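You operate a simulated robot arm through the tools that you are given. There is no shell and no other tool. Be economical: measure what you need, move in short steps, check, and stop when the job is done.

You run a simulated two-armed robot. Do the job below in one go: nothing can be reset, and whatever is moved stays where it is left.

TASK
Put the small yellow ink tub on the third corner wire rack shelf from the top away in the inside of the white tray. Then put one of the paper balls from the fourth middle wire rack shelf from the top on the third corner wire rack shelf from the top. Then put the grey wiping pad on the thin white sheets. Then put the large card stack on the blue print. Then put the short yellow roll on the top of the small grey table away on the counter of the dry cabinet. Then put the blue card stack from the top of the carton cart on top of the white sheets. Then take the toner box with the earliest date from the high shelf behind the guard rail and leave it on top of the grey sheets. Then take the cap off the blue tube and lay it down on the top of the long grey table. Then take the grey box file labelled "green" from the top of the long grey table and leave it on top of the loose white sheets. Then press the green folder button two times. Then put one of the number cards from the top of the grey table on top of the white stack. Then take the blue squeegee on the top of the grey table and put it away in the top tray of the black tray cart. Then open the mounting bench drawer. Do these in the order given. Set down upright: small yellow ink tub, toner box, number card, blue squeegee.

The check looks at the end state, three seconds after you hand in, the way a careful person would. Anything else that was tipped, shoved, dropped, spilled or broken makes it a failure. A push-on lid holds only when it is set on centred and level and pressed home; a screw cap is set on level and turned clockwise until tight. Flat cloth is picked up by pressing the open fingertips on it (5 to 10 N) and closing them slowly along it; thin cloth reads only 2 to 8 mm in the jaws.

THE ROBOT
Two 6-joint arms with two-finger parallel grippers on one trunk, on a base that drives. Base frame: it is fixed to the floor where the robot stands at the start and does not move with it; the origin is under the middle of the robot, x ahead of it, y to its left, z up. Readings come in cm, rad, newtons and seconds.
The left shoulder is at the start at [6, 18.7, 129.7], the right one opposite. With the tool pointing down near the work surface each hand reaches from about 10 to 34 cm from the robot's upright axis, wherever it stands, measured 20 degrees to its own side. Places, roughly: blue print (27x20x1 cm) [-360, 400, 90]; blue squeegee (10x4x8 cm) [-550, 450, 90]; blue tube [-600, -175, 100]; card stack [-775, 75, 100]; counter of the dry cabinet [-930, -230, 90]; green folder button [-340, -210, 130]; grey box file [-425, -175, 100]; grey sheets (20x15x5 cm) [-600, 70, 50]; grey wiping pad (6x9x4 cm) [-300, 90, 110]; inside of the white tray (30x20 cm) [-566, -188, 90]; large card stack [-400, 100, 100]; loose white sheets (32x24x5 cm) [-140, 180, 60]; mounting bench drawer [-800, 500, 70]; number card [-600, 350, 100]; paper ball (4x4x3 cm) [-210, -60, 60]; short yellow roll (6x6x15 cm) [-570, 80, 90]; small yellow ink tub (5x5x5 cm) [50, 0, 110]; thin white sheets (20x20x2 cm) [-90, 110, 110]; third corner wire rack shelf [60, 40, 110]; toner box [-850, -225, 175]; top tray of the black tray cart [-170, 180, 100]; white sheets (15x11x5 cm) [-620, 280, 100]; white stack (36x29x4 cm) [-580, 330, 90]. Payload 1.57 kg a hand.
The tool frame of a hand sits at the grasp point between the pads (the TCP): z along the fingers, y along the line on which they close. The tips reach 3 cm beyond it. Largest opening 11 cm; finger width 2.4, thickness 1.2; the body of the gripper, 4.8 by 11.2 cm, starts 7.8 cm behind the TCP.
Orientation is that of the tool frame in the base frame, as [roll, pitch, yaw] about the fixed x, y, z axes, in that order (R = Rz(yaw) Ry(pitch) Rx(roll)). With the fingers straight down and closing along the base's y, the tool's x points along the base's -x, its y along +y and its z along -z.

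THE INTERFACE
- The arms move only by the tool send_rows. It takes "left_commands", "right_commands" or both (then of equal length, played together; a hand with none holds still); each is a list of rows, each a list of 3 entries, a list of its own where there are three numbers: the shift along the tool's x, y, z in units of 20 mm (1.0 is 20 mm), then the turn, a rotation vector about the tool's x, y, z in units of 4 degrees (1.0 is 4 degrees), then the finger opening in cm, from 0 to 11. In form: [[[dx, dy, dz], [ax, ay, az], hand], ...]. A call has 1 to 12 rows; each row shifts and turns the commanded pose from where the row before left it, along the tool's axes as they then stand. A call with a number of a shift or a turn outside -1 to 1 is refused whole. Rows are played at 5 a second. More than 5 cm and 0.15 rad between two rows, or a gripper value outside its range, and nothing of the call is played. A pose out of reach is approached as far as the arm can. The call stops where the force on the tool passes 40 N (or 10 N more than at its start, if that is more) or the arm is blocked; 0.2 s more then pass. The fingers move at their own pace (about 15.3 cm/s each) and stop on an object; they squeeze with about 43 N. The grip force told is the motor's: it shows also when the fingers shut on nothing. Time passes only in rows, and 0.2 s behind the last, so rows that do not move let the fingers close. The reply holds the time, the measured pose of the TCP, the force on the tool along the base axes, the opening and the grip force, in the units named above and with some noise, with the torque about the TCP (base axes, N m) and any sound that the robot's microphone picked up.
- Cameras (640 x 400 px; columns grow to the right, rows downward): "scene" is now at [1.49, 0.4, 183.43]; the picture's right is [0.03, -1.00, 0.00], its down [-0.79, -0.02, -0.61] and it looks along [0.61, 0.02, -0.79] (base axes); focal length 281 px, centre (320, 200). "left" rides on the left gripper at [7, -1.6, -14.1] in its tool frame; the picture's right is [0.23, 0.97, 0.00], its down [-0.86, 0.20, -0.48] and it looks along [-0.47, 0.11, 0.88] (tool axes); focal length 222 px, centre (320, 200). "right" rides on the right gripper at [7, 1.6, -14.1] in its tool frame; the picture's right is [-0.23, 0.97, 0.00], its down [-0.86, -0.20, -0.48] and it looks along [-0.47, -0.11, 0.88] (tool axes); focal length 222 px, centre (320, 200). There is no depth. A picture from a camera that has moved, and an enlarged one, comes with that camera's place and axes in the base frame and with its lens.
- snapshot(camera): a new picture of that camera. It takes no simulated time.
- move_column(by): slides the trunk up (or, below 0, down) by that many cm; the arms and the scene camera ride with it, the base frame stays. It gives what a move gives, with no picture.
- base_move(legs): drives the robot by 1 to 6 legs, each [ahead, left, turn to the left] in cm, cm and rad, along the robot's own axes; the way and the turn of a leg run together, so that a leg with both is an arc; at most 150 cm and 3.142 rad a leg. The arms and the cameras ride along, it lands a little off, and it stops where it bumps. It gives what a move gives.
- aim_head(pan, tilt): turns the head with the scene camera to pan (to the left, within 1.501 rad either way) and tilt (down, from -0.506 to 1.204), counted from straight ahead of the robot. It gives what a move gives.
- close_up(camera, box): a new picture of the part [left, top, right, bottom] of that camera's present view, enlarged. It takes no simulated time.
- sign_off(): hands the job in; it is judged then, once.

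Go step by step. Nothing tells you exact positions but the pictures and the camera data: compare them with the known pose of the tool, close in by small moves and look again before you grip or let go. The budget is 556 turns and 352 pictures, counting those below and the enlarged ones. Unless the task says otherwise, let go and move clear before handing in, and close with one line.

The tools are called as a command line: name --argument value ..., lists and objects as JSON in quotes. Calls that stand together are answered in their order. send_rows: Moves the arms, as the interface text tells. Its arguments: {"type":"object","properties":{"left_commands":{"type":"array"},"right_commands":{"type":"array"}},"required":[]} The other tools are called the same way: move_column (by) slides the trunk up or down; base_move (legs) drives the base; aim_head (pan, tilt) turns the head that bears the scene camera; snapshot (camera) takes a picture; close_up (camera, box) takes an enlarged picture of a part of a camera's view; sign_off () hands the job in.

At the start:

```text
clock: 0.0
left_eef_pos: [34.46, 21.53, 142.13]
left_orientation: [3.141, 0.001, -3.141]
left_ft_force: [-0.5, -0.1, 0.4]
left_wrist_torque: [0.01, -0.02, 0.01]
left_finger_gap: 10.99
left_grip_force: 0.0
right_eef_pos: [32.47, -11.3, 144.98]
right_orientation: [-3.141, -0.001, -3.14]
right_ft_force: [0.1, 0.3, 0.0]
right_wrist_torque: [-0.04, 0.01, 0.0]
right_finger_gap: 11.0
right_grip_force: 0.0
trunk travel left (down, up): [-92.5, 6.5]
robot x, y, heading: [0.11, 0.25, -0.003]
head pan, tilt: [0.028, 0.915]
```

scene: 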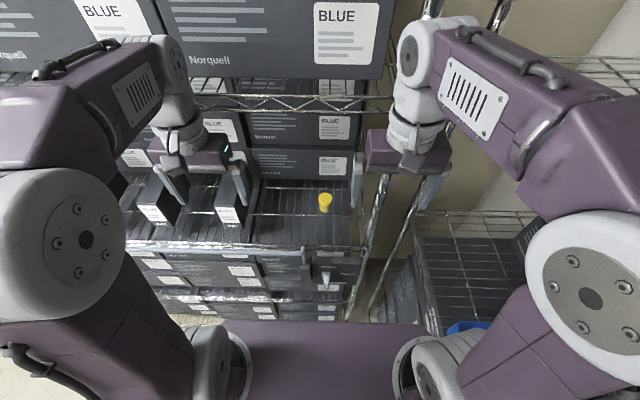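
right: 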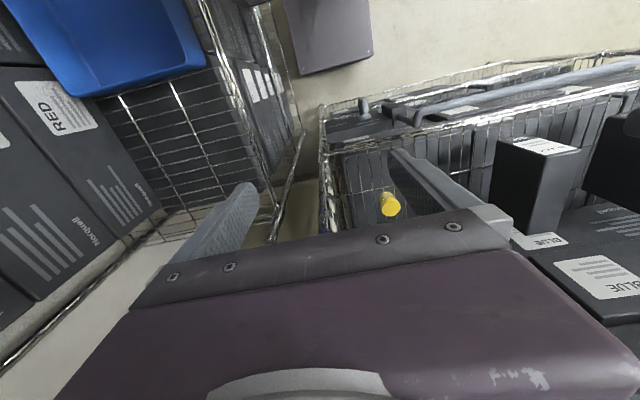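
left: 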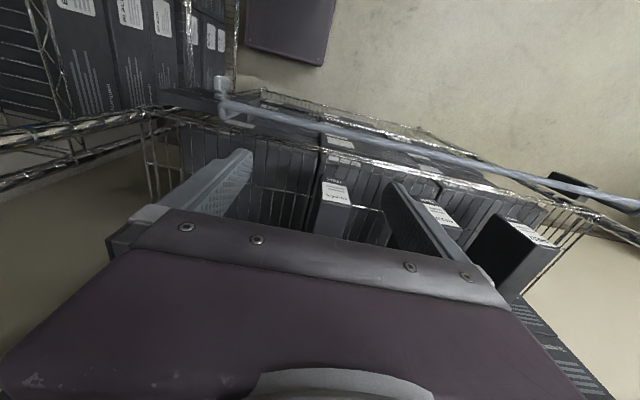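

I see the yellow tub at about [57, 1, 110] from both pictures. I'll look at the rack more levelly first.

aim_head --pan 0.0 --tilt 0.45

snapshot --camera "scene"

```text
clock: 0.9
left_eef_pos: [34.41, 21.66, 142.19]
left_orientation: [3.141, 0.0, -3.141]
left_ft_force: [-0.2, -0.4, 0.3]
left_wrist_torque: [0.0, -0.03, -0.03]
left_finger_gap: 11.01
left_grip_force: 0.1
right_eef_pos: [32.51, -11.39, 144.89]
right_orientation: [-3.141, 0.0, -3.141]
right_ft_force: [-0.7, 0.0, -0.2]
right_wrist_torque: [0.01, 0.0, -0.03]
right_finger_gap: 10.99
right_grip_force: 0.1
trunk travel left (down, up): [-92.5, 6.5]
robot x, y, heading: [0.07, 0.07, 0.001]
head pan, tilt: [0.0, 0.45]
```

```text
348 pictures are left
camera scene: at [3.21, 0.19, 187.36], right [0.0, -1.0, 0.0], down [-0.44, 0.0, -0.9], along [0.9, 0.0, -0.44], focal length 281 px, centre (320, 200)
```

scene: 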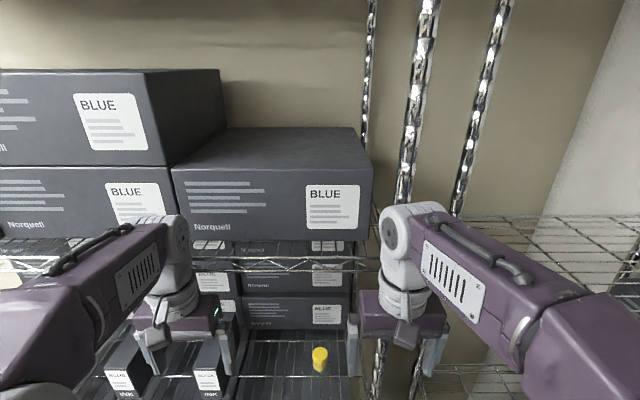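

The tub stands under a shelf, so I'll come in with the right tool tilted about 45 degrees forward. First I tilt and shift toward y=1.

send_rows --right_commands '[[[0, 0.55, 0], [0, -1, 0], 11], [[0, 0.55, 0], [0, -1, 0], 11], [[0, 0.55, 0], [0, -1, 0], 11], [[0, 0.55, 0], [0, -1, 0], 11], [[0, 0.55, 0], [0, -1, 0], 11], [[0, 0.55, 0], [0, -1, 0], 11], [[0, 0.55, 0], [0, -1, 0], 11], [[0, 0.55, 0], [0, -1, 0], 11], [[0, 0.55, 0], [0, -1, 0], 11], [[0, 0.55, 0], [0, -1, 0], 11], [[0, 0.55, 0], [0, -1, 0], 11], [[0, 0, 0], [0, 0, 0], 8]]'

send_rows --right_commands '[[[0.4, 0, 1], [0, 0, 0], 8], [[0.4, 0, 1], [0, 0, 0], 8], [[0.4, 0, 1], [0, 0, 0], 8], [[0.4, 0, 1], [0, 0, 0], 8], [[0.4, 0, 1], [0, 0, 0], 8], [[0.4, 0, 1], [0, 0, 0], 8], [[0.4, 0, 1], [0, 0, 0], 8], [[0.4, 0, 1], [0, 0, 0], 8], [[0.4, 0, 1], [0, 0, 0], 8], [[0, 0, 1], [0, 0, 0], 8]]'

snapshot --camera "right"

snapshot --camera "scene"

```text
clock: 3.5
left_eef_pos: [34.52, 21.54, 142.14]
left_orientation: [3.141, 0.001, -3.14]
left_ft_force: [-0.6, 0.6, 0.5]
left_wrist_torque: [0.02, 0.05, 0.01]
left_finger_gap: 11.0
left_grip_force: 0.0
right_eef_pos: [32.45, 0.87, 144.89]
right_orientation: [3.141, 0.768, 3.141]
right_ft_force: [0.3, 0.1, 0.4]
right_wrist_torque: [0.01, -0.01, -0.01]
right_finger_gap: 8.0
right_grip_force: 0.0
trunk travel left (down, up): [-92.5, 6.5]
robot x, y, heading: [0.33, -0.3, 0.003]
head pan, tilt: [0.0, 0.45]
```

```text
clock: 5.7
left_eef_pos: [34.5, 21.63, 142.07]
left_orientation: [-3.142, 0.0, -3.14]
left_ft_force: [0.8, 1.8, -0.4]
left_wrist_torque: [0.01, 0.02, 0.0]
left_finger_gap: 10.98
left_grip_force: 0.0
right_eef_pos: [41.27, 0.69, 125.46]
right_orientation: [3.141, 0.766, 3.14]
right_ft_force: [0.0, 0.6, 0.4]
right_wrist_torque: [0.01, 0.03, 0.03]
right_finger_gap: 8.0
right_grip_force: 0.1
trunk travel left (down, up): [-92.5, 6.5]
robot x, y, heading: [0.1, 0.15, 0.001]
head pan, tilt: [0.0, 0.45]
```

```text
347 pictures are left
camera right: at [26.44, 2.49, 130.81], right [0.16, 0.97, 0.16], down [0.28, -0.2, 0.94], along [0.94, -0.11, -0.31], focal length 222 px, centre (320, 200)
```

right: 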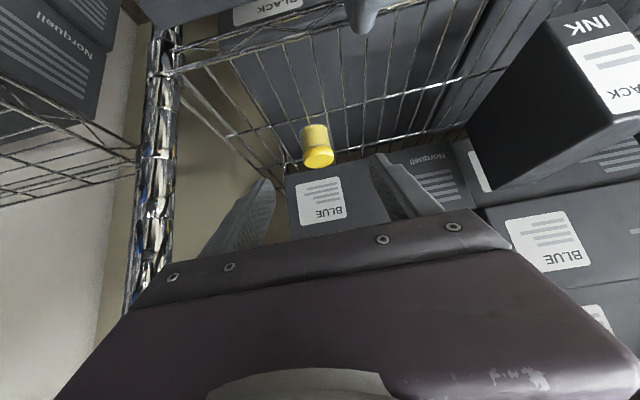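

```text
346 pictures are left
camera scene: at [3.34, 0.23, 187.37], right [0.0, -1.0, 0.0], down [-0.44, 0.0, -0.9], along [0.9, 0.0, -0.44], focal length 281 px, centre (320, 200)
```

scene: 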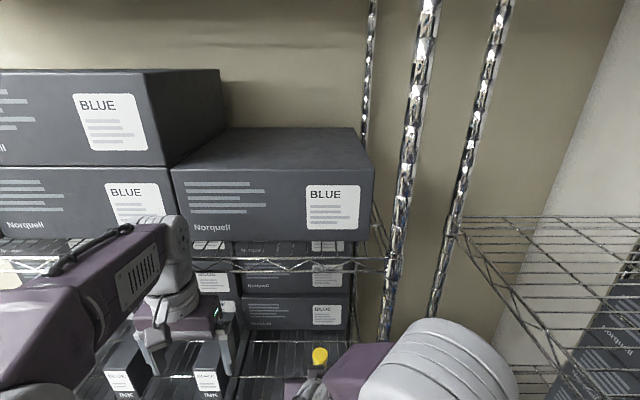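

Tub centre triangulates to about [54.8, 0.2, 112.5]. I advance part way along the tool and look again.

send_rows --right_commands '[[[0, -0.2, 1], [0, 0, 0], 8], [[0, 0, 1], [0, 0, 0], 8], [[0, 0, 1], [0, 0, 0], 8], [[0, 0, 1], [0, 0, 0], 8], [[0, 0, 1], [0, 0, 0], 8]]'

snapshot --camera "right"

close_up --camera "scene" --box '[220, 300, 420, 400]'

```text
clock: 6.9
left_eef_pos: [34.51, 21.58, 142.1]
left_orientation: [3.141, -0.003, 3.141]
left_ft_force: [0.2, 0.0, 0.1]
left_wrist_torque: [0.02, 0.0, -0.03]
left_finger_gap: 10.98
left_grip_force: 0.0
right_eef_pos: [48.23, 0.36, 118.39]
right_orientation: [3.141, 0.766, 3.141]
right_ft_force: [-0.5, 0.2, 0.6]
right_wrist_torque: [0.01, -0.02, -0.03]
right_finger_gap: 8.0
right_grip_force: 0.0
trunk travel left (down, up): [-92.5, 6.5]
robot x, y, heading: [0.07, 0.04, -0.004]
head pan, tilt: [0.0, 0.45]
```

```text
345 pictures are left
camera right: at [33.43, 2.06, 123.62], right [0.16, 0.97, 0.16], down [0.28, -0.2, 0.94], along [0.94, -0.11, -0.31], focal length 222 px, centre (320, 200)
```

right: 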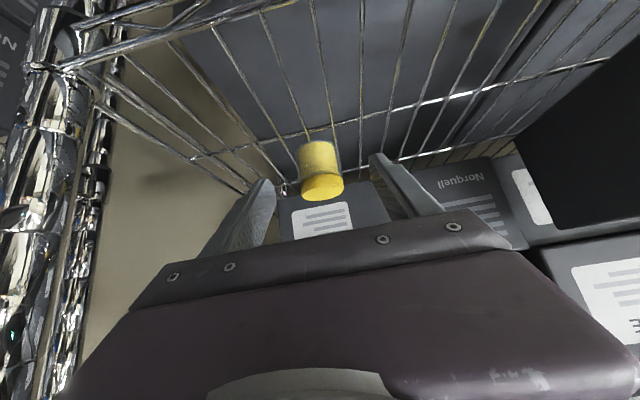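

```text
3.20 times, centred on (320, 350) of scene
camera zoom: at [3.4, 0.22, 187.37], right [0.0, -1.0, 0.0], down [-0.44, 0.0, -0.9], along [0.9, 0.0, -0.44], focal length 901 px, centre (320, -280)
```

zoom: 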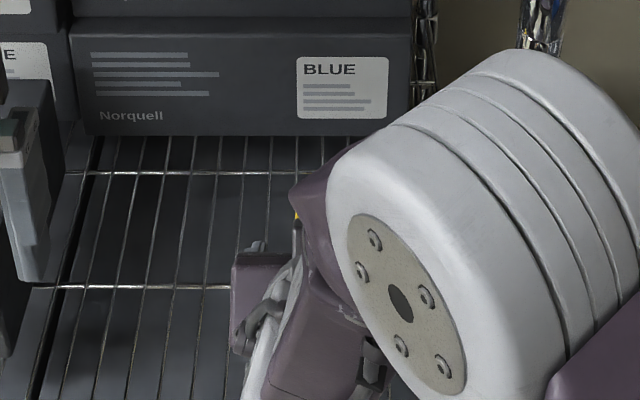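

Aligned; advancing onto the tub.

send_rows --right_commands '[[[-0.2, -0.1, 1], [0, 0, 0], 8], [[-0.2, 0, 1], [0, 0, 0], 8], [[-0.2, 0, 1], [0, 0, 0], 8], [[0, 0, 1], [0, 0, 0], 8], [[0, 0, 0.3], [0, 0, 0], 8]]'

snapshot --camera "right"

```text
clock: 8.1
left_eef_pos: [32.84, 21.54, 142.53]
left_orientation: [3.141, 0.011, -3.141]
left_ft_force: [-0.5, -0.1, -0.5]
left_wrist_torque: [0.01, -0.01, 0.05]
left_finger_gap: 10.99
left_grip_force: 0.0
right_eef_pos: [53.67, 0.26, 114.48]
right_orientation: [3.141, 0.789, 3.14]
right_ft_force: [-30.5, -1.1, 35.1]
right_wrist_torque: [-1.52, 0.46, -1.22]
right_finger_gap: 8.06
right_grip_force: 0.7
trunk travel left (down, up): [-92.5, 6.5]
robot x, y, heading: [-0.04, 0.43, -0.001]
head pan, tilt: [0.0, 0.45]
stopped in row 5 (right hand): the force on the tool passed its limit (the readings are from after the stop); the commanded pose is now the measured one
```

```text
343 pictures are left
camera right: at [38.87, 2.01, 119.38], right [0.16, 0.97, 0.16], down [0.26, -0.2, 0.94], along [0.95, -0.11, -0.29], focal length 222 px, centre (320, 200)
```

right: 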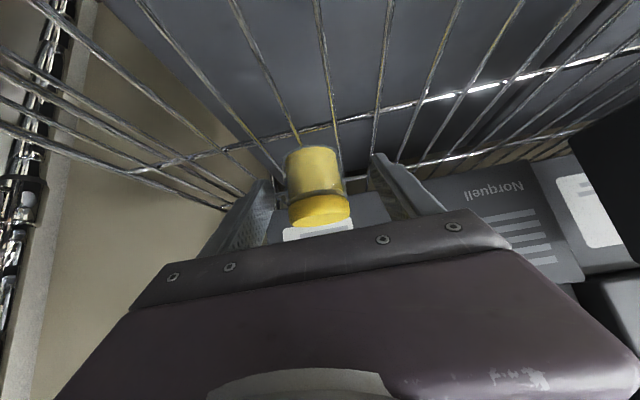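

The fingertips touched the shelf; the tub now lies between the pads at about [54, 0.3, 113.6]. I back off a hair and close.

send_rows --right_commands '[[[-0.15, 0, -0.15], [0, 0, 0], 8], [[0, 0, 0], [0, 0, 0], 4], [[0, 0, 0], [0, 0, 0], 3], [[0, 0, 0], [0, 0, 0], 3]]'

snapshot --camera "right"

```text
clock: 9.1
left_eef_pos: [33.96, 21.36, 142.26]
left_orientation: [3.141, 0.004, 3.141]
left_ft_force: [-0.3, 0.3, 0.6]
left_wrist_torque: [-0.02, 0.01, -0.06]
left_finger_gap: 11.0
left_grip_force: 0.0
right_eef_pos: [54.8, 0.17, 114.54]
right_orientation: [3.137, 0.79, 3.139]
right_ft_force: [-1.6, -5.0, 27.8]
right_wrist_torque: [-0.78, -0.24, -0.5]
right_finger_gap: 4.3
right_grip_force: 42.8
trunk travel left (down, up): [-92.5, 6.5]
robot x, y, heading: [-0.3, -0.11, 0.002]
head pan, tilt: [0.0, 0.45]
```

```text
342 pictures are left
camera right: at [39.85, 1.84, 119.44], right [0.16, 0.97, 0.16], down [0.26, -0.2, 0.94], along [0.95, -0.11, -0.29], focal length 222 px, centre (320, 200)
```

right: 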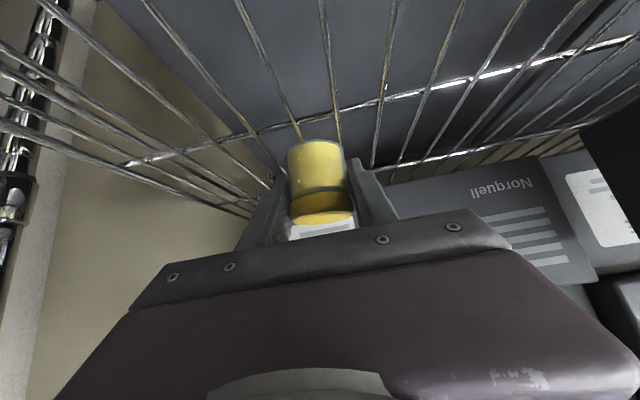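

Gripped at 4.3 cm. Lifting and withdrawing.

send_rows --right_commands '[[[-0.3, 0, -0.3], [0, 0, 0], 3], [[-0.5, 0, -0.5], [0, 0, 0], 3], [[-0.7, 0, -0.7], [0, 0, 0], 3], [[-0.7, 0, -0.7], [0, 0, 0], 3], [[0.3, 0, -0.9], [0, 0, 0], 3], [[0.5, 0, -0.9], [0, 0, 0], 3], [[0.5, 0, -0.9], [0, 0, 0], 3], [[0.5, 0, -0.9], [0, 0, 0], 3], [[0.5, 0, -0.9], [0, 0, 0], 3], [[0.5, 0, -0.9], [0, 0, 0], 3], [[0.5, 0, -0.9], [0, 0, 0], 3], [[0.5, 0, -0.9], [0, 0, 0], 3]]'

snapshot --camera "right"

```text
clock: 11.7
left_eef_pos: [34.29, 21.61, 142.24]
left_orientation: [3.141, -0.001, -3.142]
left_ft_force: [0.3, -0.1, 0.7]
left_wrist_torque: [0.0, -0.04, 0.02]
left_finger_gap: 11.01
left_grip_force: 0.0
right_eef_pos: [39.36, 0.17, 125.28]
right_orientation: [3.139, 0.78, 3.141]
right_ft_force: [-0.9, -0.2, -1.4]
right_wrist_torque: [0.01, 0.0, 0.01]
right_finger_gap: 4.29
right_grip_force: 43.2
trunk travel left (down, up): [-92.5, 6.5]
robot x, y, heading: [-0.16, 0.07, 0.001]
head pan, tilt: [0.0, 0.45]
```

```text
341 pictures are left
camera right: at [24.53, 1.92, 130.36], right [0.16, 0.97, 0.16], down [0.27, -0.2, 0.94], along [0.95, -0.11, -0.3], focal length 222 px, centre (320, 200)
```

right: 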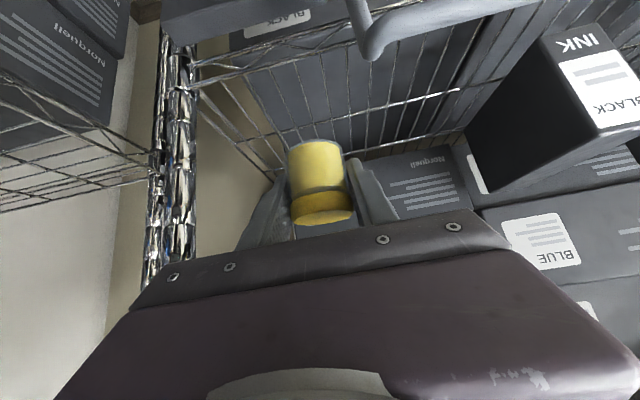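

Tub held. Now I look left and right to learn the room.

aim_head --pan 1.5 --tilt 0.3

snapshot --camera "scene"

aim_head --pan -1.5 --tilt 0.3

snapshot --camera "scene"

```text
clock: 13.2
left_eef_pos: [34.34, 21.62, 142.19]
left_orientation: [-3.141, 0.0, 3.142]
left_ft_force: [0.7, 0.4, 0.1]
left_wrist_torque: [-0.04, 0.03, -0.01]
left_finger_gap: 11.01
left_grip_force: 0.1
right_eef_pos: [39.54, 0.16, 125.16]
right_orientation: [3.14, 0.777, -3.141]
right_ft_force: [-0.3, 0.3, -0.6]
right_wrist_torque: [0.02, 0.0, -0.02]
right_finger_gap: 4.27
right_grip_force: 43.0
trunk travel left (down, up): [-92.5, 6.5]
robot x, y, heading: [-0.12, 0.02, 0.004]
head pan, tilt: [1.499, 0.3]
```

```text
340 pictures are left
camera scene: at [-5.33, 9.51, 188.76], right [1.0, -0.07, 0.0], down [-0.02, -0.29, -0.96], along [0.07, 0.95, -0.3], focal length 281 px, centre (320, 200)
```

scene: 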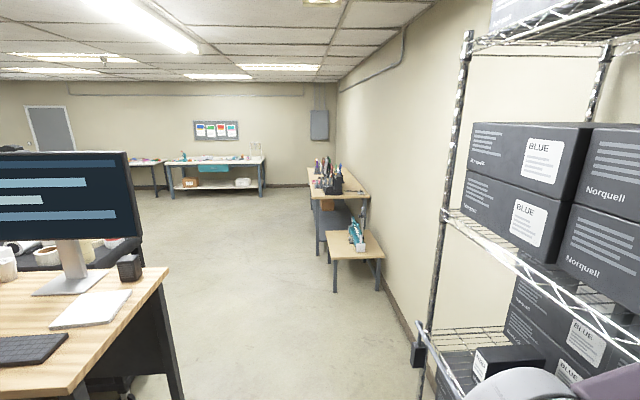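

```text
clock: 15.8
left_eef_pos: [34.26, 21.56, 142.1]
left_orientation: [3.141, -0.001, -3.14]
left_ft_force: [-0.4, -0.6, 0.0]
left_wrist_torque: [-0.01, -0.02, -0.02]
left_finger_gap: 11.01
left_grip_force: 0.1
right_eef_pos: [39.63, 0.18, 125.28]
right_orientation: [3.14, 0.78, -3.14]
right_ft_force: [-0.1, 0.4, -1.4]
right_wrist_torque: [0.0, -0.01, 0.01]
right_finger_gap: 4.27
right_grip_force: 43.5
trunk travel left (down, up): [-92.5, 6.5]
robot x, y, heading: [-0.17, 0.2, 0.004]
head pan, tilt: [-1.499, 0.3]
```

```text
339 pictures are left
camera scene: at [-5.35, -9.12, 188.76], right [-1.0, -0.07, 0.0], down [-0.02, 0.29, -0.96], along [0.07, -0.95, -0.3], focal length 281 px, centre (320, 200)
```

scene: 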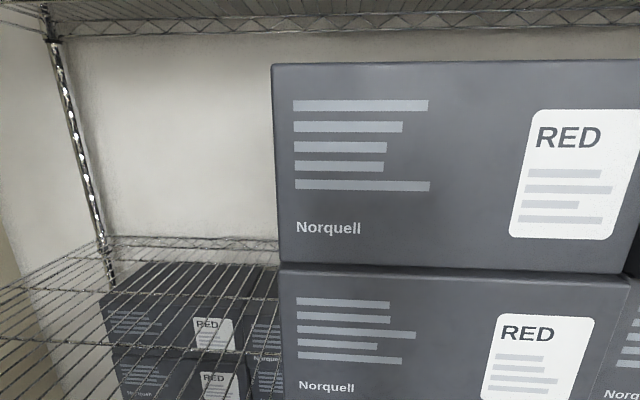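

There is a rack close on my right and a desk behind-left. I back off and to the left, then turn round to the left.

base_move --legs '[[-40, 0, 0], [0, 30, 0], [0, 0, 3.14]]'

aim_head --pan 0 --tilt 0.3

snapshot --camera "scene"

```text
clock: 27.3
left_eef_pos: [-74.33, 8.53, 142.04]
left_orientation: [3.14, 0.0, 0.004]
left_ft_force: [0.5, -0.6, 0.7]
left_wrist_torque: [-0.03, -0.02, 0.0]
left_finger_gap: 10.99
left_grip_force: 0.2
right_eef_pos: [-79.51, 29.78, 125.31]
right_orientation: [3.14, 0.778, 0.002]
right_ft_force: [-0.9, 0.3, 0.4]
right_wrist_torque: [-0.01, 0.01, 0.0]
right_finger_gap: 4.28
right_grip_force: 42.8
trunk travel left (down, up): [-92.5, 6.5]
robot x, y, heading: [-39.93, 30.29, -3.137]
head pan, tilt: [-1.499, 0.3]
```

```text
clock: 28.9
left_eef_pos: [-74.25, 8.36, 141.99]
left_orientation: [-3.141, 0.001, 0.003]
left_ft_force: [-0.5, 0.1, 0.6]
left_wrist_torque: [0.02, 0.02, 0.0]
left_finger_gap: 10.95
left_grip_force: 0.2
right_eef_pos: [-79.57, 29.74, 125.24]
right_orientation: [3.141, 0.781, 0.004]
right_ft_force: [0.2, -1.3, -0.6]
right_wrist_torque: [-0.01, 0.01, 0.01]
right_finger_gap: 4.25
right_grip_force: 42.9
trunk travel left (down, up): [-92.5, 6.5]
robot x, y, heading: [-39.95, 29.92, -3.136]
head pan, tilt: [0.0, 0.3]
```

```text
338 pictures are left
camera scene: at [-43.3, 30.34, 188.76], right [0.0, 1.0, 0.0], down [0.3, 0.0, -0.96], along [-0.96, 0.0, -0.3], focal length 281 px, centre (320, 200)
```

scene: 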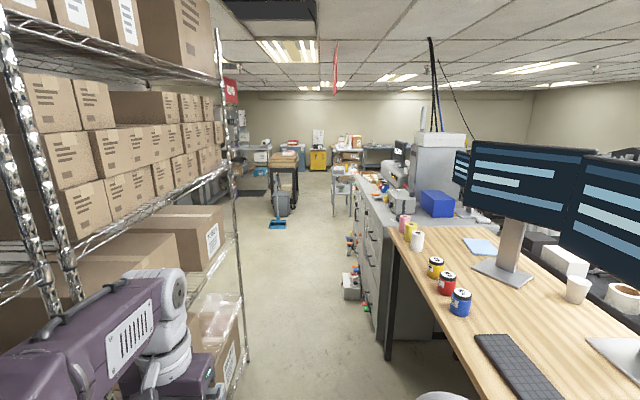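

An aisle runs along -x between the rack (front y about -29) and the desk (y about 85). I drive down it to about x=-300 and look left and ahead.

base_move --legs '[[130, 0, 0], [120, 0, 0]]'

snapshot --camera "scene"

aim_head --pan 0.9 --tilt 0.3

snapshot --camera "scene"

```text
clock: 41.2
left_eef_pos: [-325.82, 7.53, 142.24]
left_orientation: [-3.141, -0.001, 0.008]
left_ft_force: [-0.4, 0.1, 0.5]
left_wrist_torque: [0.03, 0.0, 0.02]
left_finger_gap: 11.0
left_grip_force: 0.0
right_eef_pos: [-331.34, 28.86, 125.29]
right_orientation: [3.138, 0.78, 0.008]
right_ft_force: [-0.3, -0.3, -0.1]
right_wrist_torque: [-0.01, 0.01, 0.0]
right_finger_gap: 4.25
right_grip_force: 42.9
trunk travel left (down, up): [-92.5, 6.5]
robot x, y, heading: [-291.78, 29.86, -3.137]
head pan, tilt: [0.0, 0.3]
```

```text
337 pictures are left
camera scene: at [-294.95, 29.51, 188.76], right [-0.01, 1.0, 0.0], down [0.29, 0.0, -0.96], along [-0.96, -0.01, -0.3], focal length 281 px, centre (320, 200)
```

scene: 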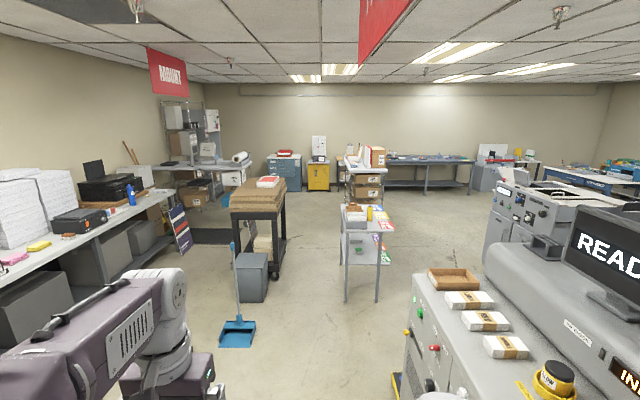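

```text
clock: 42.4
left_eef_pos: [-325.95, 7.59, 142.13]
left_orientation: [-3.141, -0.001, 0.007]
left_ft_force: [-0.2, -0.3, 0.1]
left_wrist_torque: [0.01, 0.02, 0.0]
left_finger_gap: 11.0
left_grip_force: 0.1
right_eef_pos: [-331.26, 28.87, 125.27]
right_orientation: [3.14, 0.778, 0.007]
right_ft_force: [-0.2, -0.3, -0.3]
right_wrist_torque: [0.0, -0.03, -0.06]
right_finger_gap: 4.29
right_grip_force: 43.2
trunk travel left (down, up): [-92.5, 6.5]
robot x, y, heading: [-291.89, 29.1, -3.133]
head pan, tilt: [0.901, 0.3]
```

```text
336 pictures are left
camera scene: at [-291.47, 22.23, 188.76], right [-0.79, 0.62, 0.0], down [0.18, 0.23, -0.96], along [-0.59, -0.75, -0.3], focal length 281 px, centre (320, 200)
```

scene: 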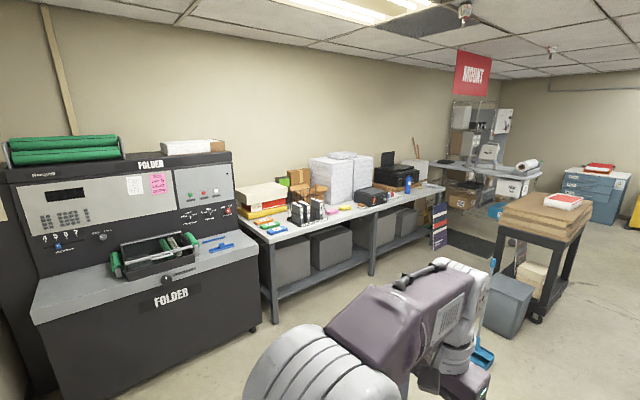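

I see the folder and the long grey table along the -y wall. I enlarge the table to find the white tray.

close_up --camera "scene" --box '[230, 140, 470, 290]'

```text
2.67 times, centred on (350, 215) of scene
camera zoom: at [-291.47, 22.23, 188.76], right [-0.79, 0.62, 0.0], down [0.18, 0.23, -0.96], along [-0.59, -0.75, -0.3], focal length 750 px, centre (240, 160)
```

zoom: 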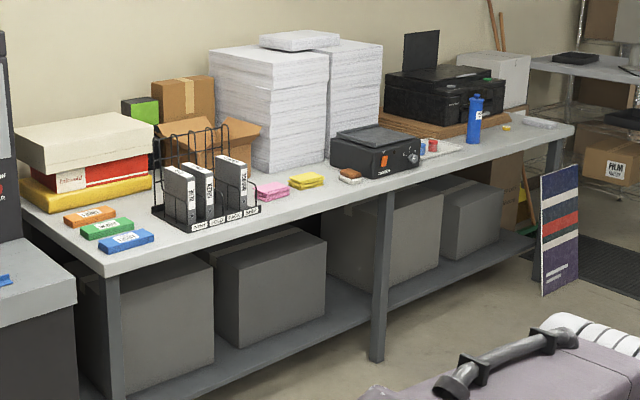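

White tray with coloured tubs seems near the far part of the table; front edge y≈-160. I turn to face the table, go ahead and strafe toward it, staying clear of the bin and dustpan.

base_move --legs '[[0, 0, 1.562], [133, 0, 0], [0, -120, 0], [0, -90, 0]]'

aim_head --pan -0.5 --tilt 0.6

snapshot --camera "scene"

```text
clock: 45.7
left_eef_pos: [-281.84, -12.12, 142.2]
left_orientation: [3.138, 0.0, 1.133]
left_ft_force: [0.3, -0.3, 0.3]
left_wrist_torque: [-0.01, -0.05, -0.04]
left_finger_gap: 10.99
left_grip_force: 0.0
right_eef_pos: [-303.17, -7.78, 125.14]
right_orientation: [3.137, 0.78, 1.126]
right_ft_force: [-0.9, 0.0, -0.3]
right_wrist_torque: [0.0, -0.01, 0.03]
right_finger_gap: 4.29
right_grip_force: 42.7
trunk travel left (down, up): [-92.5, 6.5]
robot x, y, heading: [-286.2, 27.98, -2.013]
head pan, tilt: [0.901, 0.3]
stopped in leg 1: the robot was blocked; the commanded pose is now the measured one
```

```text
clock: 47.3
left_eef_pos: [-281.2, -12.27, 142.12]
left_orientation: [3.14, 0.001, 1.132]
left_ft_force: [-0.1, 0.2, 0.2]
left_wrist_torque: [0.0, 0.0, 0.0]
left_finger_gap: 11.02
left_grip_force: 0.0
right_eef_pos: [-302.65, -7.81, 125.19]
right_orientation: [3.141, 0.779, 1.132]
right_ft_force: [0.0, -0.4, -0.8]
right_wrist_torque: [0.01, 0.01, -0.01]
right_finger_gap: 4.29
right_grip_force: 43.0
trunk travel left (down, up): [-92.5, 6.5]
robot x, y, heading: [-285.99, 27.98, -2.011]
head pan, tilt: [-0.499, 0.6]
```

```text
334 pictures are left
camera scene: at [-290.61, 28.45, 186.02], right [-0.59, 0.81, 0.0], down [0.45, 0.34, -0.83], along [-0.66, -0.49, -0.56], focal length 281 px, centre (320, 200)
```

scene: 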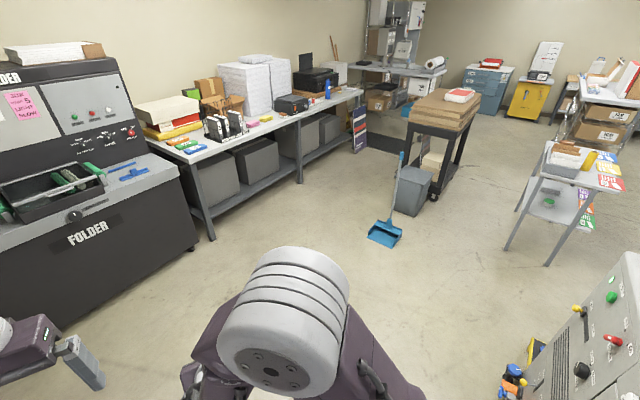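

The turn was blocked, probably by the base's rear against the machine side. I move off a little ahead and look back at what it touched.

base_move --legs '[[35, 0, 0]]'

aim_head --pan -1.5 --tilt 0.8

snapshot --camera "scene"

```text
clock: 49.5
left_eef_pos: [-295.95, -43.68, 142.16]
left_orientation: [3.141, 0.001, 1.134]
left_ft_force: [0.5, 0.6, 0.7]
left_wrist_torque: [-0.01, -0.01, -0.01]
left_finger_gap: 11.0
left_grip_force: 0.1
right_eef_pos: [-317.56, -39.32, 125.37]
right_orientation: [3.14, 0.781, 1.133]
right_ft_force: [0.7, -0.1, -1.5]
right_wrist_torque: [-0.05, 0.01, 0.0]
right_finger_gap: 4.31
right_grip_force: 43.5
trunk travel left (down, up): [-92.5, 6.5]
robot x, y, heading: [-301.48, -3.59, -2.007]
head pan, tilt: [-0.499, 0.6]
```

```text
clock: 50.8
left_eef_pos: [-296.07, -43.98, 142.13]
left_orientation: [-3.14, -0.001, 1.135]
left_ft_force: [0.0, 0.7, 0.6]
left_wrist_torque: [-0.03, -0.01, 0.02]
left_finger_gap: 11.0
left_grip_force: 0.1
right_eef_pos: [-317.49, -39.53, 125.19]
right_orientation: [3.141, 0.778, 1.133]
right_ft_force: [-0.2, 0.5, -0.2]
right_wrist_torque: [-0.03, -0.01, 0.03]
right_finger_gap: 4.27
right_grip_force: 43.2
trunk travel left (down, up): [-92.5, 6.5]
robot x, y, heading: [-300.98, -3.68, -2.01]
head pan, tilt: [-1.499, 0.799]
```

```text
333 pictures are left
camera scene: at [-305.99, 4.91, 184.32], right [0.36, 0.93, 0.0], down [0.67, -0.26, -0.7], along [-0.65, 0.25, -0.72], focal length 281 px, centre (320, 200)
```

scene: 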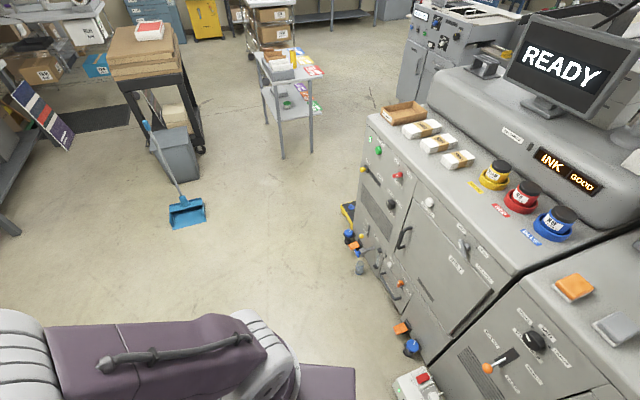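

Nothing looks knocked over; it was the press and its pedal. Continuing: face -y, go ahead, then strafe along the table.

base_move --legs '[[0, 0, 0.436], [104, 0, 0], [0, -120, 0], [0, -100, 0]]'

aim_head --pan -0.4 --tilt 0.75

snapshot --camera "scene"

```text
clock: 68.0
left_eef_pos: [-500.84, -142.2, 142.18]
left_orientation: [3.141, -0.001, 1.569]
left_ft_force: [0.6, 0.3, -0.1]
left_wrist_torque: [0.0, 0.0, 0.03]
left_finger_gap: 11.01
left_grip_force: 0.1
right_eef_pos: [-522.14, -147.37, 125.26]
right_orientation: [-3.14, 0.779, 1.569]
right_ft_force: [0.3, 0.5, -0.8]
right_wrist_torque: [-0.03, 0.03, 0.01]
right_finger_gap: 4.28
right_grip_force: 43.2
trunk travel left (down, up): [-92.5, 6.5]
robot x, y, heading: [-522.43, -107.88, -1.575]
head pan, tilt: [-1.499, 0.799]
```

```text
clock: 69.3
left_eef_pos: [-500.82, -142.35, 142.17]
left_orientation: [-3.141, 0.001, 1.57]
left_ft_force: [0.5, -0.4, -0.4]
left_wrist_torque: [-0.03, 0.02, -0.03]
left_finger_gap: 11.01
left_grip_force: 0.1
right_eef_pos: [-522.29, -147.35, 125.22]
right_orientation: [3.14, 0.777, 1.568]
right_ft_force: [0.0, 0.0, -0.8]
right_wrist_torque: [0.01, 0.02, -0.03]
right_finger_gap: 4.27
right_grip_force: 43.4
trunk travel left (down, up): [-92.5, 6.5]
robot x, y, heading: [-522.42, -107.9, -1.572]
head pan, tilt: [-0.4, 0.75]
```

```text
332 pictures are left
camera scene: at [-525.54, -109.26, 184.72], right [-0.92, 0.39, 0.0], down [0.27, 0.63, -0.73], along [-0.29, -0.67, -0.68], focal length 281 px, centre (320, 200)
```

scene: 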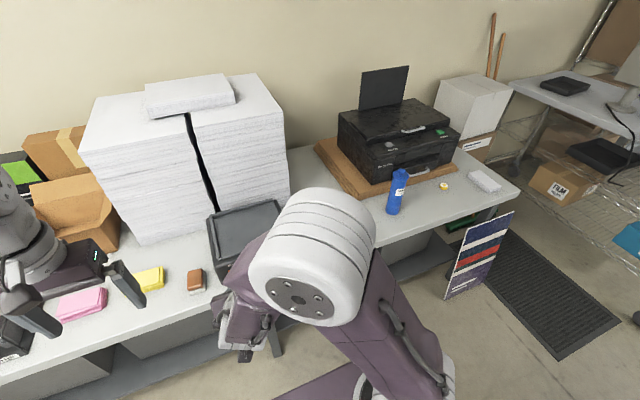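

The tray is hidden behind my arm. I strafe a bit further and use the right hand camera.

base_move --legs '[[0, -30, 0]]'

aim_head --pan 0.0 --tilt 0.9

snapshot --camera "scene"

snapshot --camera "right"

```text
clock: 71.3
left_eef_pos: [-530.45, -142.12, 142.1]
left_orientation: [-3.138, 0.0, 1.571]
left_ft_force: [-0.4, 0.5, -0.2]
left_wrist_torque: [-0.01, 0.02, 0.01]
left_finger_gap: 10.99
left_grip_force: 0.1
right_eef_pos: [-551.92, -147.4, 125.2]
right_orientation: [-3.14, 0.778, 1.572]
right_ft_force: [-0.7, 0.6, 0.0]
right_wrist_torque: [-0.05, -0.01, -0.01]
right_finger_gap: 4.29
right_grip_force: 42.8
trunk travel left (down, up): [-92.5, 6.5]
robot x, y, heading: [-552.0, -107.78, -1.566]
head pan, tilt: [-0.4, 0.75]
```

```text
clock: 72.2
left_eef_pos: [-530.85, -142.19, 142.23]
left_orientation: [3.141, 0.001, 1.57]
left_ft_force: [-0.3, -0.1, 0.0]
left_wrist_torque: [0.02, 0.0, -0.04]
left_finger_gap: 10.99
left_grip_force: 0.1
right_eef_pos: [-552.13, -147.25, 125.22]
right_orientation: [3.138, 0.778, 1.569]
right_ft_force: [0.1, -0.2, -0.1]
right_wrist_torque: [0.01, 0.0, 0.0]
right_finger_gap: 4.25
right_grip_force: 43.7
trunk travel left (down, up): [-92.5, 6.5]
robot x, y, heading: [-552.14, -107.76, -1.577]
head pan, tilt: [0.0, 0.901]
```

```text
331 pictures are left
camera scene: at [-552.35, -109.16, 183.54], right [-1.0, 0.0, 0.0], down [0.0, 0.78, -0.62], along [0.0, -0.62, -0.78], focal length 281 px, centre (320, 200)
```

scene: 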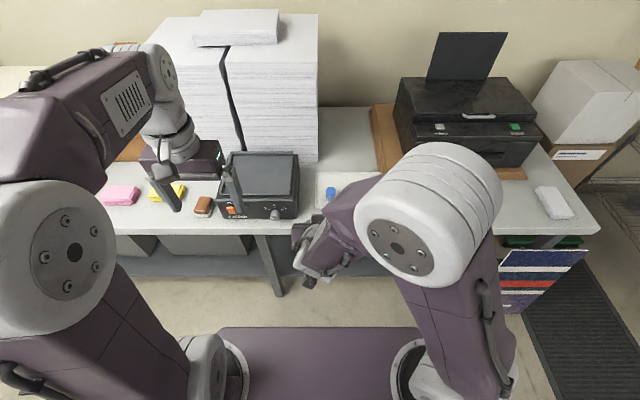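

```text
330 pictures are left
camera right: at [-550.46, -132.33, 130.33], right [0.97, -0.16, 0.16], down [-0.2, -0.27, 0.94], along [-0.11, -0.95, -0.3], focal length 222 px, centre (320, 200)
```

right: 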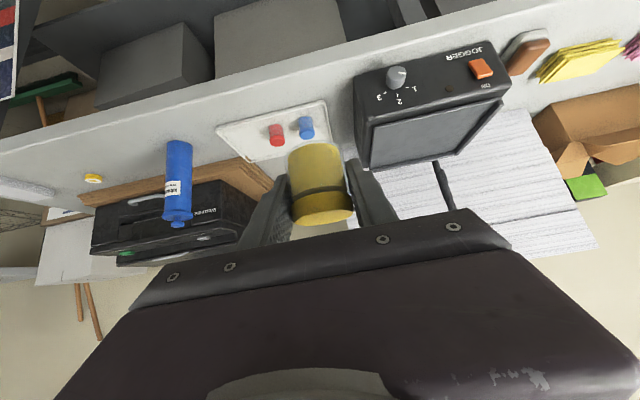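

The tray spans about x -580..-550, y -199..-179 at z≈90, with a red and a blue thing inside. A closer look before moving.

close_up --camera "right" --box '[190, 80, 370, 200]'

```text
3.33 times, centred on (280, 140) of right
camera zoom: at [-550.46, -132.33, 130.33], right [0.97, -0.16, 0.16], down [-0.2, -0.27, 0.94], along [-0.11, -0.95, -0.3], focal length 740 px, centre (453, 400)
```

zoom: 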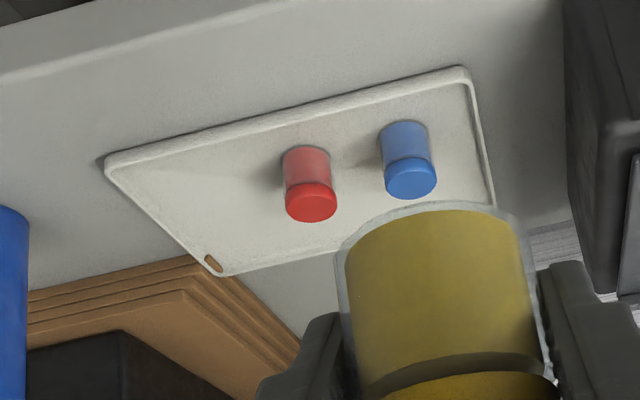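

I lower the trunk and move closer, then reach to above the tray's free right part.

move_column --by -12

base_move --legs '[[12, 0, 0]]'

send_rows --right_commands '[[[-0.9, -1, 0.4], [0, 0, 0], 3], [[-0.9, -1, 0.4], [0, 0, 0], 3], [[-0.9, -1, 0.4], [0, 0, 0], 3], [[-0.8, -1, 1], [0, 0, 0], 3], [[-0.8, -1, 1], [0, 0, 0], 3], [[-0.8, -1, 1], [0, 0, 0], 3], [[-0.6, -1, 1], [0, 0, 0], 3], [[-0.6, -1, 1], [0, 0, 0], 3], [[-0.6, -1, 1], [0, 0, 0], 3], [[-0.6, -1, 1], [0, 0, 0], 3]]'

snapshot --camera "right"

```text
clock: 73.7
left_eef_pos: [-530.68, -142.2, 130.19]
left_orientation: [3.141, -0.001, 1.57]
left_ft_force: [0.4, 0.3, -0.3]
left_wrist_torque: [0.0, -0.04, -0.01]
left_finger_gap: 10.99
left_grip_force: 0.1
right_eef_pos: [-551.97, -147.38, 113.19]
right_orientation: [3.14, 0.777, 1.571]
right_ft_force: [1.1, 0.2, -0.3]
right_wrist_torque: [0.0, 0.01, -0.01]
right_finger_gap: 4.27
right_grip_force: 42.4
trunk travel left (down, up): [-80.5, 18.5]
robot x, y, heading: [-552.13, -107.73, -1.571]
head pan, tilt: [0.0, 0.901]
```

```text
clock: 74.9
left_eef_pos: [-530.67, -153.86, 130.29]
left_orientation: [-3.142, 0.003, 1.57]
left_ft_force: [0.9, 0.4, -0.5]
left_wrist_torque: [0.0, 0.04, -0.01]
left_finger_gap: 11.0
left_grip_force: 0.3
right_eef_pos: [-552.0, -159.0, 113.18]
right_orientation: [3.141, 0.782, 1.571]
right_ft_force: [0.3, 0.6, -1.6]
right_wrist_torque: [-0.02, 0.01, -0.01]
right_finger_gap: 4.26
right_grip_force: 43.3
trunk travel left (down, up): [-80.5, 18.5]
robot x, y, heading: [-552.35, -119.72, -1.572]
head pan, tilt: [0.0, 0.901]
```

```text
clock: 77.1
left_eef_pos: [-530.59, -154.22, 130.07]
left_orientation: [3.141, -0.001, 1.572]
left_ft_force: [-0.3, 0.5, 0.4]
left_wrist_torque: [0.04, 0.0, 0.0]
left_finger_gap: 11.0
left_grip_force: 0.1
right_eef_pos: [-568.86, -180.87, 111.65]
right_orientation: [-3.134, 0.777, 1.569]
right_ft_force: [-0.9, 0.5, -0.3]
right_wrist_torque: [0.05, -0.02, -0.01]
right_finger_gap: 4.25
right_grip_force: 43.7
right hand out of reach, approached as far as the arm can: row 9, 10
trunk travel left (down, up): [-80.5, 18.5]
robot x, y, heading: [-552.12, -119.98, -1.571]
head pan, tilt: [0.0, 0.901]
```

```text
328 pictures are left
camera right: at [-567.15, -165.81, 116.71], right [0.97, -0.17, 0.15], down [-0.2, -0.27, 0.94], along [-0.11, -0.95, -0.3], focal length 222 px, centre (320, 200)
```

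right: 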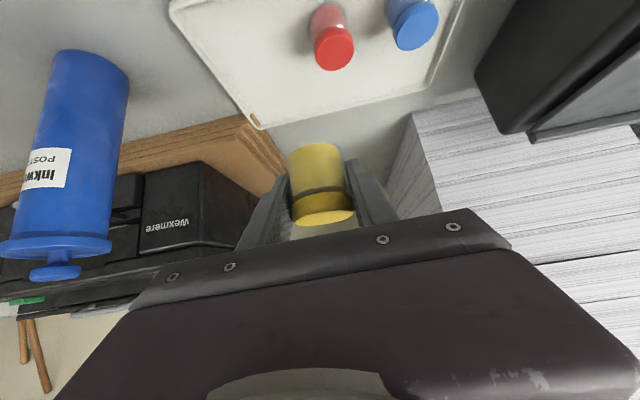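

Reach limit hit; I need to be nearer. I shift the hand right by 4.6 cm, drive 9 cm ahead, then lower the trunk a little.

send_rows --right_commands '[[[0, -0.8, -0.3], [0, 0, 0], 3], [[0, -0.8, 0], [0, 0, 0], 3], [[0, -0.7, 0], [0, 0, 0], 3]]'

base_move --legs '[[9, 0, 0]]'

move_column --by -9

snapshot --camera "right"

snapshot --camera "scene"

```text
clock: 77.9
left_eef_pos: [-530.65, -154.09, 130.11]
left_orientation: [-3.141, 0.0, 1.572]
left_ft_force: [-0.4, 0.2, -0.4]
left_wrist_torque: [0.01, 0.01, -0.01]
left_finger_gap: 10.99
left_grip_force: 0.0
right_eef_pos: [-569.68, -178.84, 110.76]
right_orientation: [-3.098, 0.729, 1.576]
right_ft_force: [0.3, 0.1, -1.3]
right_wrist_torque: [0.0, -0.01, 0.01]
right_finger_gap: 4.25
right_grip_force: 43.1
right hand out of reach, approached as far as the arm can: row 1, 2, 3
trunk travel left (down, up): [-80.5, 18.5]
robot x, y, heading: [-552.29, -119.93, -1.571]
head pan, tilt: [0.0, 0.901]
```

```text
clock: 79.0
left_eef_pos: [-530.62, -162.55, 130.26]
left_orientation: [-3.141, 0.002, 1.573]
left_ft_force: [0.1, 0.1, -0.3]
left_wrist_torque: [0.0, 0.0, 0.03]
left_finger_gap: 10.99
left_grip_force: 0.1
right_eef_pos: [-569.55, -187.35, 111.07]
right_orientation: [-3.097, 0.729, 1.576]
right_ft_force: [-0.1, -0.4, -0.8]
right_wrist_torque: [-0.03, 0.0, 0.02]
right_finger_gap: 4.25
right_grip_force: 43.1
trunk travel left (down, up): [-80.5, 18.5]
robot x, y, heading: [-552.58, -128.74, -1.568]
head pan, tilt: [0.0, 0.901]
```

```text
clock: 80.3
left_eef_pos: [-530.6, -162.91, 121.02]
left_orientation: [-3.139, 0.0, 1.573]
left_ft_force: [0.0, -1.4, 0.0]
left_wrist_torque: [0.0, -0.02, 0.05]
left_finger_gap: 11.0
left_grip_force: 0.1
right_eef_pos: [-569.59, -187.69, 101.73]
right_orientation: [-3.097, 0.729, 1.575]
right_ft_force: [0.0, -0.4, -0.9]
right_wrist_torque: [0.02, -0.01, 0.02]
right_finger_gap: 4.27
right_grip_force: 42.6
trunk travel left (down, up): [-71.5, 27.5]
robot x, y, heading: [-552.53, -128.88, -1.568]
head pan, tilt: [0.0, 0.901]
```

```text
327 pictures are left
camera right: at [-567.41, -173.01, 107.58], right [0.97, -0.19, 0.12], down [-0.18, -0.31, 0.93], along [-0.14, -0.93, -0.34], focal length 222 px, centre (320, 200)
```

right: 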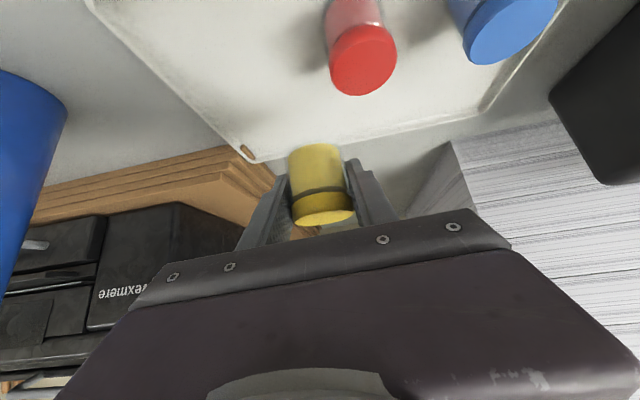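

```text
326 pictures are left
camera scene: at [-552.21, -129.94, 162.54], right [-1.0, 0.0, 0.0], down [0.0, 0.78, -0.62], along [0.0, -0.62, -0.78], focal length 281 px, centre (320, 200)
```

scene: 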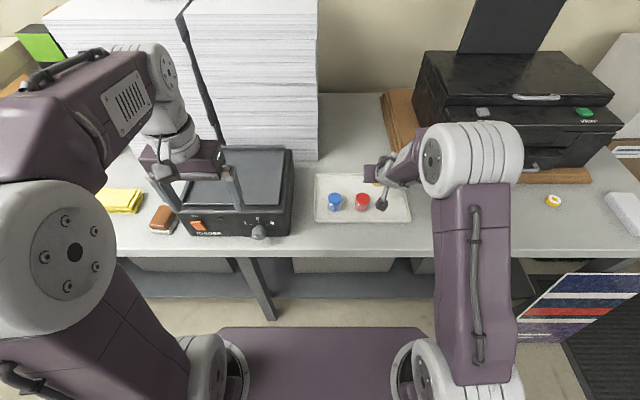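

I see the tray's outline now: x -580..-550, y -200..-179; red and blue tubs left of my spot. I correct the small tilt error, shift to x≈-573.5 and lower a little.

send_rows --right_commands '[[[0, -0.5, 0], [-0.3, -0.35, 0], 3], [[0, -0.5, 0], [-0.3, -0.35, 0], 3], [[0, -0.5, 0], [0, 0, 0], 3], [[0, -0.5, 0], [0, 0, 0], 3], [[0.35, 0, 0.35], [0, 0, 0], 3], [[0.35, 0, 0.35], [0, 0, 0], 3], [[0.35, 0, 0.35], [0, 0, 0], 3], [[0.35, 0, 0.35], [0, 0, 0], 3], [[0, 0, 0], [0, 0, 0], 3]]'

snapshot --camera "right"

close_up --camera "scene" --box '[290, 130, 450, 230]'

```text
clock: 82.3
left_eef_pos: [-530.62, -162.93, 121.21]
left_orientation: [3.142, -0.002, 1.572]
left_ft_force: [-0.8, 0.5, -0.1]
left_wrist_torque: [-0.02, 0.02, -0.02]
left_finger_gap: 10.99
left_grip_force: 0.0
right_eef_pos: [-570.46, -187.76, 101.84]
right_orientation: [-3.108, 0.748, 1.576]
right_ft_force: [0.4, 0.3, -0.1]
right_wrist_torque: [0.0, -0.02, -0.01]
right_finger_gap: 4.25
right_grip_force: 43.1
right hand out of reach, approached as far as the arm can: row 2, 3, 4, 5, 6, 7, 8
trunk travel left (down, up): [-71.5, 27.5]
robot x, y, heading: [-552.05, -128.47, -1.57]
head pan, tilt: [0.0, 0.901]
```

```text
325 pictures are left
camera right: at [-568.43, -172.88, 107.39], right [0.97, -0.18, 0.13], down [-0.18, -0.3, 0.94], along [-0.13, -0.94, -0.32], focal length 222 px, centre (320, 200)
```

right: 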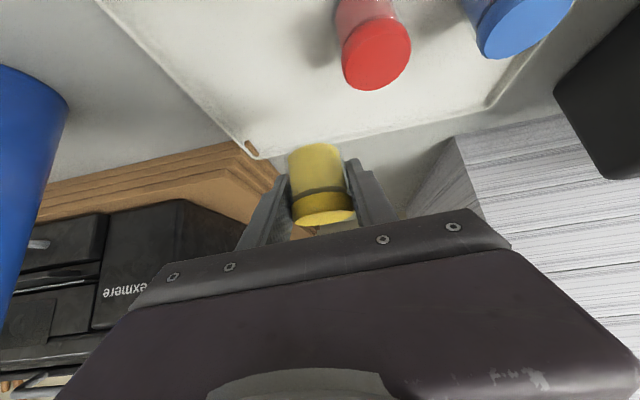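

```text
4.00 times, centred on (370, 180) of scene
camera zoom: at [-552.21, -129.89, 162.53], right [-1.0, 0.0, 0.0], down [0.0, 0.78, -0.62], along [0.0, -0.62, -0.78], focal length 1126 px, centre (120, 280)
```

zoom: 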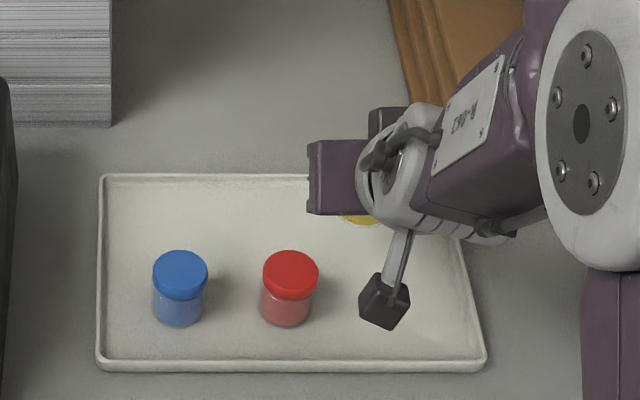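

The arm is at its limit, so I use the base and trunk instead: strafe 3.5 cm right and lower the trunk.

base_move --legs '[[0, -3.0, 0]]'

move_column --by -4

snapshot --camera "right"

close_up --camera "scene" --box '[290, 130, 450, 230]'

```text
clock: 83.1
left_eef_pos: [-533.13, -162.89, 121.11]
left_orientation: [-3.14, 0.001, 1.571]
left_ft_force: [0.4, 1.0, 0.2]
left_wrist_torque: [0.02, 0.04, 0.0]
left_finger_gap: 11.01
left_grip_force: 0.0
right_eef_pos: [-573.01, -187.7, 102.02]
right_orientation: [-3.102, 0.748, 1.582]
right_ft_force: [-0.2, 0.4, -0.1]
right_wrist_torque: [0.0, 0.05, -0.02]
right_finger_gap: 4.25
right_grip_force: 43.2
trunk travel left (down, up): [-71.5, 27.5]
robot x, y, heading: [-555.22, -128.52, -1.572]
head pan, tilt: [0.0, 0.901]
```

```text
clock: 84.0
left_eef_pos: [-533.55, -162.96, 117.28]
left_orientation: [3.139, 0.0, 1.571]
left_ft_force: [-0.5, 0.3, 0.4]
left_wrist_torque: [-0.02, 0.01, 0.01]
left_finger_gap: 11.01
left_grip_force: 0.1
right_eef_pos: [-573.42, -187.66, 97.95]
right_orientation: [-3.111, 0.749, 1.577]
right_ft_force: [0.2, 0.4, -0.2]
right_wrist_torque: [0.02, 0.01, 0.02]
right_finger_gap: 4.25
right_grip_force: 42.7
trunk travel left (down, up): [-67.5, 31.5]
robot x, y, heading: [-555.27, -128.64, -1.571]
head pan, tilt: [0.0, 0.901]
```

```text
323 pictures are left
camera right: at [-571.47, -172.87, 103.39], right [0.97, -0.18, 0.13], down [-0.18, -0.3, 0.94], along [-0.13, -0.94, -0.32], focal length 222 px, centre (320, 200)
```

right: 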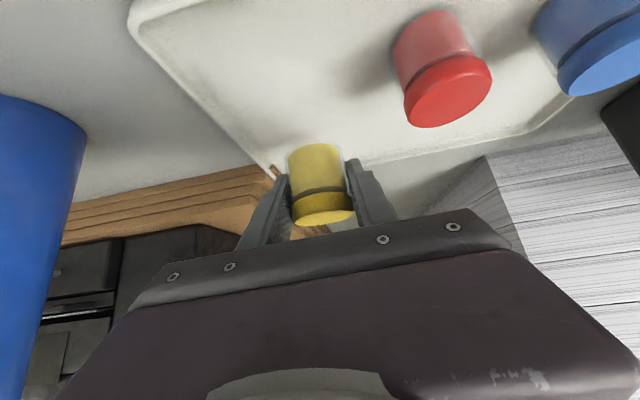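

```text
4.00 times, centred on (370, 180) of scene
camera zoom: at [-555.33, -129.87, 158.53], right [-1.0, 0.0, 0.0], down [0.0, 0.78, -0.62], along [0.0, -0.62, -0.78], focal length 1126 px, centre (120, 280)
```

zoom: 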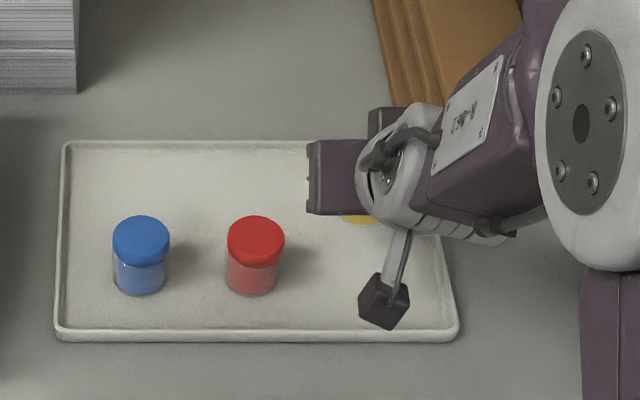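

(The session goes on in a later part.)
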